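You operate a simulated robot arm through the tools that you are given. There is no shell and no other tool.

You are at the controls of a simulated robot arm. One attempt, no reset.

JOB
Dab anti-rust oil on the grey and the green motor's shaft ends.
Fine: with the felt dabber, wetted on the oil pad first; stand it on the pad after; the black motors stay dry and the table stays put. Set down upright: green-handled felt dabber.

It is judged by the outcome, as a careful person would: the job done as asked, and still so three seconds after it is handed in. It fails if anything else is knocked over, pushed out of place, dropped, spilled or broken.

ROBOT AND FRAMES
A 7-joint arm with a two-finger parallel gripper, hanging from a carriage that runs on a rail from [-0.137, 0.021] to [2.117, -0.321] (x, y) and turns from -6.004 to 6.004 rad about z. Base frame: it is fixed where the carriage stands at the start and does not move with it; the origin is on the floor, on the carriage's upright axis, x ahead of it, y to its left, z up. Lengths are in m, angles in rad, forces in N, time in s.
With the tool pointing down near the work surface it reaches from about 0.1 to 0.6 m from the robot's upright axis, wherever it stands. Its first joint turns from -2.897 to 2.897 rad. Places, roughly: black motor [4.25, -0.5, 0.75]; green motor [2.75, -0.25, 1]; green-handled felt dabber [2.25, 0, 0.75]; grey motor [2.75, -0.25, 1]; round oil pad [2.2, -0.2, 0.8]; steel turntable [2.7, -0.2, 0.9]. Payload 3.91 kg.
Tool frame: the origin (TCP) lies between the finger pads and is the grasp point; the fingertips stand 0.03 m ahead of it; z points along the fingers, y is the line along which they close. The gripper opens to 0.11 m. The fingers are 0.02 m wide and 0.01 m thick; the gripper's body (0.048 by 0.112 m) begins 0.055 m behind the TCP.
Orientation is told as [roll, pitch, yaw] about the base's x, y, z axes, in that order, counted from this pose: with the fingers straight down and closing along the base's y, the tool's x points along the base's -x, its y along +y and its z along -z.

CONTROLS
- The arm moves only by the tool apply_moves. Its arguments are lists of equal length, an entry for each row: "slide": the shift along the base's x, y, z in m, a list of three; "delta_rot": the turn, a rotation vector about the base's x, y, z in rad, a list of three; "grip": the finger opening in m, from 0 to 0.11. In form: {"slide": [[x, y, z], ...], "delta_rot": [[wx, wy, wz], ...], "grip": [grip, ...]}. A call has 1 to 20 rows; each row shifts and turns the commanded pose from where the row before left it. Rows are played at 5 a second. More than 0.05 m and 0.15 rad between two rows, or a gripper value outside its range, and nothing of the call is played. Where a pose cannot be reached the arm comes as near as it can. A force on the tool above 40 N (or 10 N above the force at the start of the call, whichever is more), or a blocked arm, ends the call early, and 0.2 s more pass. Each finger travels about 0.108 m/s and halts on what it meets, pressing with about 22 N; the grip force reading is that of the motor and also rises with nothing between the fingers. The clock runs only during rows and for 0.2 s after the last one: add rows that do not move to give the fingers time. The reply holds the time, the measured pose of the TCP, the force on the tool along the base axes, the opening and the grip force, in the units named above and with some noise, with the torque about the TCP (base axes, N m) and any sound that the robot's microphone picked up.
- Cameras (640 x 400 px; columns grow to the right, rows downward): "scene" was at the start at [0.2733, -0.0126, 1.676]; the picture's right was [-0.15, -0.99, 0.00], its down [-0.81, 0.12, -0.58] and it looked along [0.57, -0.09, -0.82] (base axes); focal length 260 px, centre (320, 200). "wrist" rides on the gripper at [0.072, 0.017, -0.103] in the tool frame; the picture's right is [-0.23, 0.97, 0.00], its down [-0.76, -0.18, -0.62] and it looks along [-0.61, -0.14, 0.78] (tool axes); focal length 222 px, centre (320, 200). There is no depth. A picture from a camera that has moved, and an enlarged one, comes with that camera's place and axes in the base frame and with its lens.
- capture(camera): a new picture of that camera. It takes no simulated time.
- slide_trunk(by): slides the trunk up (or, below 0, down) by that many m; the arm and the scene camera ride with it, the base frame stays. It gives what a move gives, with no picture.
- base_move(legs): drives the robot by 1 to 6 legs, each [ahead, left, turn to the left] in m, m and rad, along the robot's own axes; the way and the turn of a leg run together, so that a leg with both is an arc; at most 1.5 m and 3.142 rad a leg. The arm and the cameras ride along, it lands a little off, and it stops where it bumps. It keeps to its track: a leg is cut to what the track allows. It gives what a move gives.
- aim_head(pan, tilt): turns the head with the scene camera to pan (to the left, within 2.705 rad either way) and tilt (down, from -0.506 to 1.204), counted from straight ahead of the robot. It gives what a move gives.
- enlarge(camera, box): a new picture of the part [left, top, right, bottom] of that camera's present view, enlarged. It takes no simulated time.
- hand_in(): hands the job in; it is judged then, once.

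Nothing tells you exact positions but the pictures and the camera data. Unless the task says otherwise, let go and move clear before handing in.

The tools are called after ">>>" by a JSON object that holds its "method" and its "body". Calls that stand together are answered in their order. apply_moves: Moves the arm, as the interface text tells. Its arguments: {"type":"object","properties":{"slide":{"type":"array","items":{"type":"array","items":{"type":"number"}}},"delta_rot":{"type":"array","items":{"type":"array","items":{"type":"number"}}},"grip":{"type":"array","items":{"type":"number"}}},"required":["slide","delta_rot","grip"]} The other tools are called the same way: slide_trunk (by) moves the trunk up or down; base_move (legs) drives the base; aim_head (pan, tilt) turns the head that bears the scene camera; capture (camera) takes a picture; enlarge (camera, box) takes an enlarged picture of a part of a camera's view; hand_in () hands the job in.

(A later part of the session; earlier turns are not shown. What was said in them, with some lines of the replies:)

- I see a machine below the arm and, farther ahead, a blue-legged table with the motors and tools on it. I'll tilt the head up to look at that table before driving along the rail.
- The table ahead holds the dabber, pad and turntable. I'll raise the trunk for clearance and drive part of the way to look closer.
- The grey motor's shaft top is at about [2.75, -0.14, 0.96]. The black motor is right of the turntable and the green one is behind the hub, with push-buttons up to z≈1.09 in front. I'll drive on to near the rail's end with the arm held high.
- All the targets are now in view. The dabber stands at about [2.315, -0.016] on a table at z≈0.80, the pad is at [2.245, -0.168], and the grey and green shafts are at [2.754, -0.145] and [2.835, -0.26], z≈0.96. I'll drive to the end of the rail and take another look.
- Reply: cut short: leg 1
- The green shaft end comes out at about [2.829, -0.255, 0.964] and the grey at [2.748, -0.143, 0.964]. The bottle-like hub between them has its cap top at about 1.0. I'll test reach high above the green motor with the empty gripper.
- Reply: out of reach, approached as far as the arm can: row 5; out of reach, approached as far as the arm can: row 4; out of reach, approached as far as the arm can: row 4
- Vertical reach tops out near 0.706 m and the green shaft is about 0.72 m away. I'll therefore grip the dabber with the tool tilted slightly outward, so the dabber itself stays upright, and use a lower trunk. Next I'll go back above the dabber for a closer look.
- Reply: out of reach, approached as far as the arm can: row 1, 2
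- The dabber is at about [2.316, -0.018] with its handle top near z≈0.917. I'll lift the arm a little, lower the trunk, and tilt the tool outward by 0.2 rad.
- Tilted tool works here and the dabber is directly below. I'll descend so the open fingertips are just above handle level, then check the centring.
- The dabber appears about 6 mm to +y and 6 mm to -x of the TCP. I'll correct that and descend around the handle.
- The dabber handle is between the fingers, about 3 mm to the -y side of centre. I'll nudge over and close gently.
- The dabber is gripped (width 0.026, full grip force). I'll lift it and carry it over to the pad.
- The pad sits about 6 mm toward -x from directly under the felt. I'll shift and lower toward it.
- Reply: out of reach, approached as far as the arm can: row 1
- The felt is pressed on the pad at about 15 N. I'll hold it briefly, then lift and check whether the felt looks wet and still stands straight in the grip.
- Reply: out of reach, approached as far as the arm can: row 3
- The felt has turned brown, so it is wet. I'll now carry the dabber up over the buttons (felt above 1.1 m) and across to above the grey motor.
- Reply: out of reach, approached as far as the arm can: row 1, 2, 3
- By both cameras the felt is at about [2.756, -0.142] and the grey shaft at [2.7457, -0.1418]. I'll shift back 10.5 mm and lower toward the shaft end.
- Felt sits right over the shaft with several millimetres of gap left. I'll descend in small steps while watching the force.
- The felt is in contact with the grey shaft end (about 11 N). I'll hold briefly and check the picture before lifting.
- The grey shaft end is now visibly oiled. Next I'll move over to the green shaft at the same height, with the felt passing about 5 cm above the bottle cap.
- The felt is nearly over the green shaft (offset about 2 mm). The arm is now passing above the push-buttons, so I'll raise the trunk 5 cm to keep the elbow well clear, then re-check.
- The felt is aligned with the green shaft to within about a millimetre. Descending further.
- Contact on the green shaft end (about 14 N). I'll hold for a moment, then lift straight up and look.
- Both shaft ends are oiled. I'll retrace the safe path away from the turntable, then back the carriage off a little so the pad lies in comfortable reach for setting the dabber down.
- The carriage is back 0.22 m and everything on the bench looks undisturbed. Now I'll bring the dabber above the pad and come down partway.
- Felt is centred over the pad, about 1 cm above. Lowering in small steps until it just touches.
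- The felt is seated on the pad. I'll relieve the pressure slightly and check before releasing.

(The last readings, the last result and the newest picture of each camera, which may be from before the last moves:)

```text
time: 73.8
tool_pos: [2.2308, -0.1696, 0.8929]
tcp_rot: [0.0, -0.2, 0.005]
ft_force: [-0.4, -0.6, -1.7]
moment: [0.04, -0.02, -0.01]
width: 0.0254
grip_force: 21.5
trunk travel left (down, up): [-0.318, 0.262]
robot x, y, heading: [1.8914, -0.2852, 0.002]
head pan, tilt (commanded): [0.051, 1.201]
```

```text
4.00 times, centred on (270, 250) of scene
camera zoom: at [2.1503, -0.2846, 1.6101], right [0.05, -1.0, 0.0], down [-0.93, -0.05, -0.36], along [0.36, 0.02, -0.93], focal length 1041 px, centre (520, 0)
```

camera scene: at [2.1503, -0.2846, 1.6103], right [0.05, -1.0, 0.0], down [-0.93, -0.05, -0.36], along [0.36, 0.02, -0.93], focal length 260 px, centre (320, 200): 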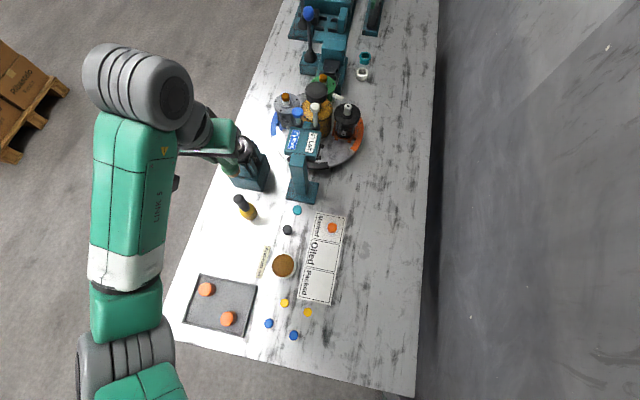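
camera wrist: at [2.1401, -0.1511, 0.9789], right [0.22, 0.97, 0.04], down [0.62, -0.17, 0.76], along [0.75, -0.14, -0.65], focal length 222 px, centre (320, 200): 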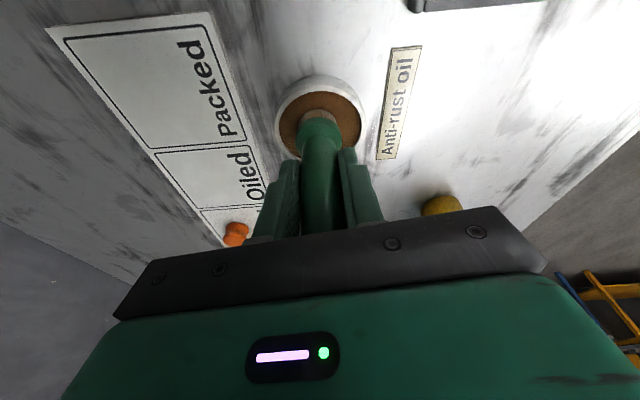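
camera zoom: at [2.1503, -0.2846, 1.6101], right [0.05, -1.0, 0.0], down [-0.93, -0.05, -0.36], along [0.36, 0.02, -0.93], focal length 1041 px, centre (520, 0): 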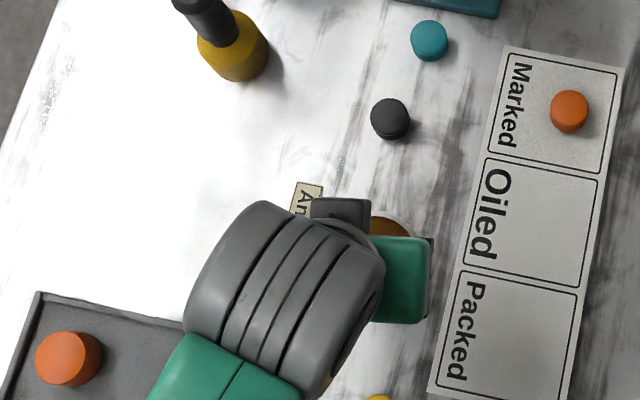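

>>> {"method": "apply_moves", "body": {"slide": [[0, 0, -0.001], [0, 0, 0]], "delta_rot": [[0, 0, 0], [0, 0, 0]], "grip": [0, 0]}}

>>> {"method": "enlarge", "body": {"camera": "wrist", "box": [240, 70, 400, 170]}}

```text
time: 74.4
tool_pos: [2.2306, -0.1696, 0.8928]
tcp_rot: [-0.001, -0.199, 0.003]
ft_force: [-0.5, -0.8, -1.7]
moment: [-0.01, -0.05, -0.01]
width: 0.0255
grip_force: 22.6
trunk travel left (down, up): [-0.318, 0.262]
robot x, y, heading: [1.8948, -0.2884, 0.004]
head pan, tilt (commanded): [0.051, 1.201]
```

```text
4.00 times, centred on (320, 120) of wrist
camera zoom: at [2.1394, -0.1516, 0.9788], right [0.22, 0.97, 0.04], down [0.62, -0.17, 0.76], along [0.75, -0.14, -0.65], focal length 888 px, centre (320, 520)
```

zoom: 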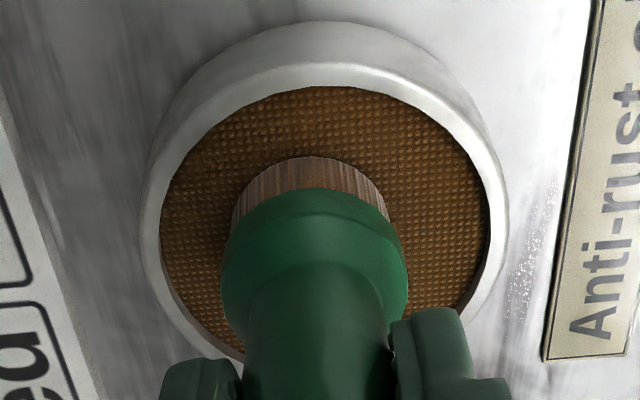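

>>> {"method": "apply_moves", "body": {"slide": [[0, 0, -0.001], [0, 0, 0]], "delta_rot": [[0, 0, 0], [0, 0, 0]], "grip": [0, 0]}}

```text
time: 75.0
tool_pos: [2.2306, -0.169, 0.8919]
tcp_rot: [-0.001, -0.2, 0.004]
ft_force: [-0.4, 0.6, -0.2]
moment: [0.01, 0.03, -0.05]
width: 0.0254
grip_force: 22.3
trunk travel left (down, up): [-0.318, 0.262]
robot x, y, heading: [1.893, -0.2886, 0.006]
head pan, tilt (commanded): [0.051, 1.201]
```

>>> {"method": "apply_moves", "body": {"slide": [[0, 0, -0.0005], [0, 0, 0]], "delta_rot": [[0, 0, 0], [0, 0, 0]], "grip": [0, 0]}}

```text
time: 75.6
tool_pos: [2.2298, -0.1696, 0.891]
tcp_rot: [0.0, -0.199, 0.003]
ft_force: [-0.4, 0.0, -1.5]
moment: [0.01, 0.0, 0.01]
width: 0.0255
grip_force: 21.9
trunk travel left (down, up): [-0.318, 0.262]
robot x, y, heading: [1.893, -0.2863, 0.006]
head pan, tilt (commanded): [0.051, 1.201]
```

>>> {"method": "apply_moves", "body": {"slide": [[0, 0, -0.001], [0, 0, 0]], "delta_rot": [[0, 0, 0], [0, 0, 0]], "grip": [0, 0]}}

```text
time: 76.2
tool_pos: [2.2306, -0.169, 0.8906]
tcp_rot: [-0.001, -0.2, 0.003]
ft_force: [-4.8, -1.5, 16.0]
moment: [0.01, 0.02, 0.04]
width: 0.0255
grip_force: 22.5
trunk travel left (down, up): [-0.318, 0.262]
robot x, y, heading: [1.8913, -0.2898, 0.003]
head pan, tilt (commanded): [0.051, 1.201]
```

>>> {"method": "apply_moves", "body": {"slide": [[0, 0, 0.0006], [0, 0, 0]], "delta_rot": [[0, 0, 0], [0, 0, 0]], "grip": [0, 0]}}

```text
time: 76.8
tool_pos: [2.231, -0.1691, 0.8909]
tcp_rot: [-0.002, -0.199, 0.001]
ft_force: [0.1, -0.7, 4.1]
moment: [-0.03, -0.13, 0.0]
width: 0.0252
grip_force: 21.7
trunk travel left (down, up): [-0.318, 0.262]
robot x, y, heading: [1.8952, -0.2885, 0.003]
head pan, tilt (commanded): [0.051, 1.201]
```

The dabber now rests lightly on the pad (about 4 N). I'll open the fingers gradually and check that it stands before moving away.

>>> {"method": "apply_moves", "body": {"slide": [[0, 0, 0], [0, 0, 0], [0, 0, 0], [0, 0, 0], [0, 0, 0], [0, 0, 0], [0, 0, 0]], "delta_rot": [[0, 0, 0], [0, 0, 0], [0, 0, 0], [0, 0, 0], [0, 0, 0], [0, 0, 0], [0, 0, 0]], "grip": [0.024, 0.028, 0.034, 0.042, 0.055, 0.07, 0.075]}}

>>> {"method": "capture", "body": {"camera": "wrist"}}

```text
time: 78.4
tool_pos: [2.2312, -0.1693, 0.8911]
tcp_rot: [0.0, -0.199, 0.003]
ft_force: [0.8, 0.2, -0.2]
moment: [0.02, -0.03, -0.01]
width: 0.0749
grip_force: 0.1
trunk travel left (down, up): [-0.318, 0.262]
robot x, y, heading: [1.8947, -0.2877, 0.005]
head pan, tilt (commanded): [0.051, 1.201]
```

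```text
taken
camera wrist: at [2.1399, -0.1511, 0.9779], right [0.22, 0.97, 0.04], down [0.62, -0.17, 0.76], along [0.75, -0.14, -0.65], focal length 222 px, centre (320, 200)
```

wrist: 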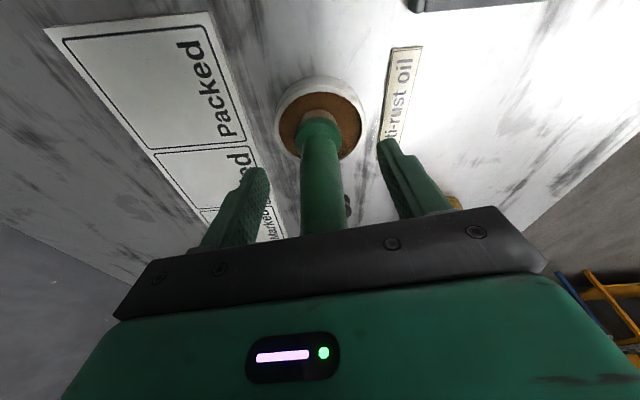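

The dabber stands free on the pad. I'll retreat straight up, then look back at it.

>>> {"method": "apply_moves", "body": {"slide": [[0, 0, 0.02], [0, 0, 0.03], [0, 0, 0.04], [0, 0, 0.04], [0, 0, 0.04], [0, 0, 0.04], [0, 0, 0]], "delta_rot": [[0, 0, 0], [0, 0, 0], [0, 0, 0], [0, 0, 0], [0, 0, 0], [0, 0, 0], [0, 0, 0]], "grip": [0.075, 0.075, 0.075, 0.075, 0.075, 0.075, 0.075]}}

>>> {"method": "capture", "body": {"camera": "wrist"}}

```text
time: 80.0
tool_pos: [2.2325, -0.169, 1.0976]
tcp_rot: [0.001, -0.199, 0.004]
ft_force: [0.6, 0.0, 0.7]
moment: [0.0, 0.02, -0.01]
width: 0.0752
grip_force: 0.0
trunk travel left (down, up): [-0.318, 0.262]
robot x, y, heading: [1.8908, -0.2838, -0.001]
head pan, tilt (commanded): [0.051, 1.201]
```

```text
taken
camera wrist: at [2.1413, -0.151, 1.1851], right [0.22, 0.97, 0.04], down [0.62, -0.17, 0.76], along [0.75, -0.14, -0.65], focal length 222 px, centre (320, 200)
```

wrist: 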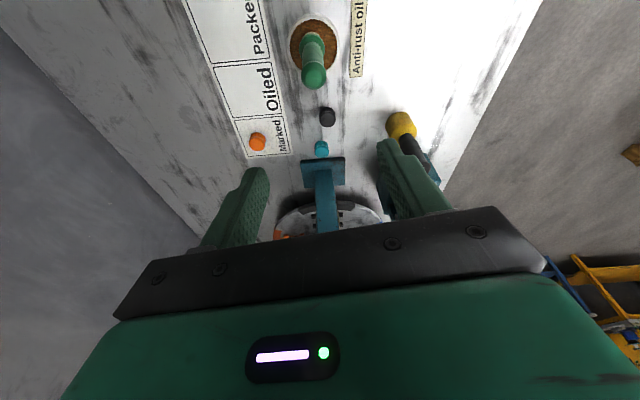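

>>> {"method": "apply_moves", "body": {"slide": [[0, 0, 0.04], [0, 0, 0.04], [0, 0.02, 0.03], [-0.01, 0.04, 0], [-0.01, 0.04, 0], [-0.01, 0.04, 0], [-0.01, 0.04, 0], [0, 0, 0]], "delta_rot": [[0, 0, 0], [0, 0, 0], [0, 0, 0], [0, 0, 0], [0, 0, 0], [0, 0, 0], [0, 0, 0], [0, 0, 0]], "grip": [0.075, 0.075, 0.075, 0.075, 0.075, 0.075, 0.075, 0.075]}}

>>> {"method": "aim_head", "body": {"pan": 0.0, "tilt": 1.0}}

>>> {"method": "capture", "body": {"camera": "scene"}}

```text
time: 81.8
tool_pos: [2.1886, 0.0146, 1.2141]
tcp_rot: [-0.001, -0.199, 0.003]
ft_force: [0.2, -0.6, -0.2]
moment: [0.05, 0.03, -0.01]
width: 0.0754
grip_force: 0.0
trunk travel left (down, up): [-0.318, 0.262]
robot x, y, heading: [1.8909, -0.2896, 0.008]
head pan, tilt (commanded): [0.051, 1.201]
```

```text
time: 82.5
tool_pos: [2.1892, 0.0134, 1.2135]
tcp_rot: [-0.001, -0.2, 0.003]
ft_force: [0.7, 0.1, -0.2]
moment: [0.0, -0.01, 0.03]
width: 0.075
grip_force: 0.1
trunk travel left (down, up): [-0.318, 0.262]
robot x, y, heading: [1.8982, -0.2863, 0.002]
head pan, tilt (commanded): [0.0, 1.0]
```

```text
taken
camera scene: at [2.1641, -0.2874, 1.6229], right [0.0, -1.0, 0.0], down [-0.84, 0.0, -0.54], along [0.54, 0.0, -0.84], focal length 260 px, centre (320, 200)
```

scene: 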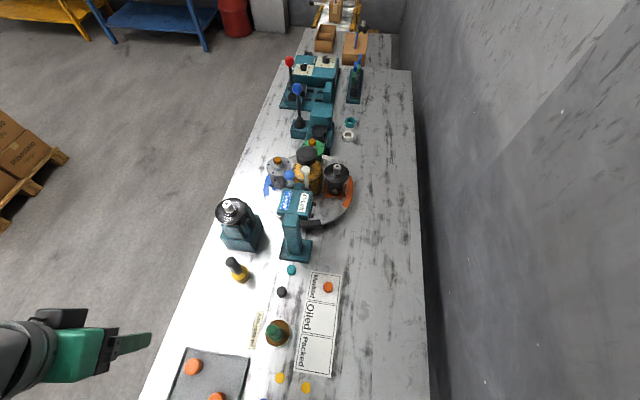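

>>> {"method": "enlarge", "body": {"camera": "scene", "box": [200, 260, 360, 360]}}

>>> {"method": "enlarge", "body": {"camera": "scene", "box": [230, 130, 390, 230]}}

```text
4.00 times, centred on (280, 310) of scene
camera zoom: at [2.1641, -0.2874, 1.6229], right [0.0, -1.0, 0.0], down [-0.84, 0.0, -0.54], along [0.54, 0.0, -0.84], focal length 1041 px, centre (480, -240)
```

zoom: 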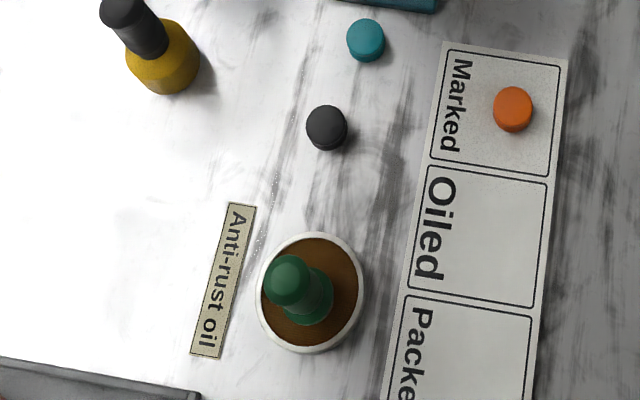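

```text
4.00 times, centred on (310, 180) of scene
camera zoom: at [2.1641, -0.2874, 1.6229], right [0.0, -1.0, 0.0], down [-0.84, 0.0, -0.54], along [0.54, 0.0, -0.84], focal length 1041 px, centre (360, 280)
```

zoom: 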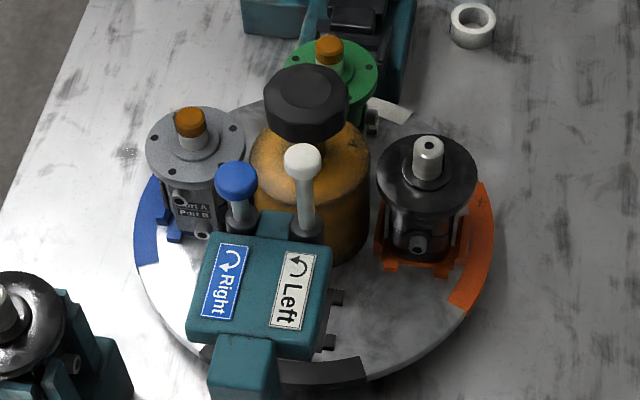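

Both shaft ends are oiled and the black motors are dry. The turntable hasn't moved, the dabber stands upright on the pad, and the gripper is clear, so I'm handing in.

>>> {"method": "hand_in", "body": {}}

```text
The job is handed in.
```

The grey and green motors' shaft ends are both dabbed with anti-rust oil, and I've handed the job in. I don't have the judging result yet.

- **Dabbing:** I wetted the felt dabber on the oil pad first, and it visibly turned brown. I then pressed it on each shaft end with about 15 N. The last pictures show oil on both ends.
- **Dabber:** it stands upright on the oil pad, released, with the gripper well clear.
- **Everything else:** the black motors look dry. The turntable was not turned, no button was pressed, and nothing else on the bench appears to have moved.

I took "the table stays put" to include the turntable. The green shaft was just out of reach with the gripper pointing straight down, so I held the dabber with the gripper tilted slightly outward to reach it.
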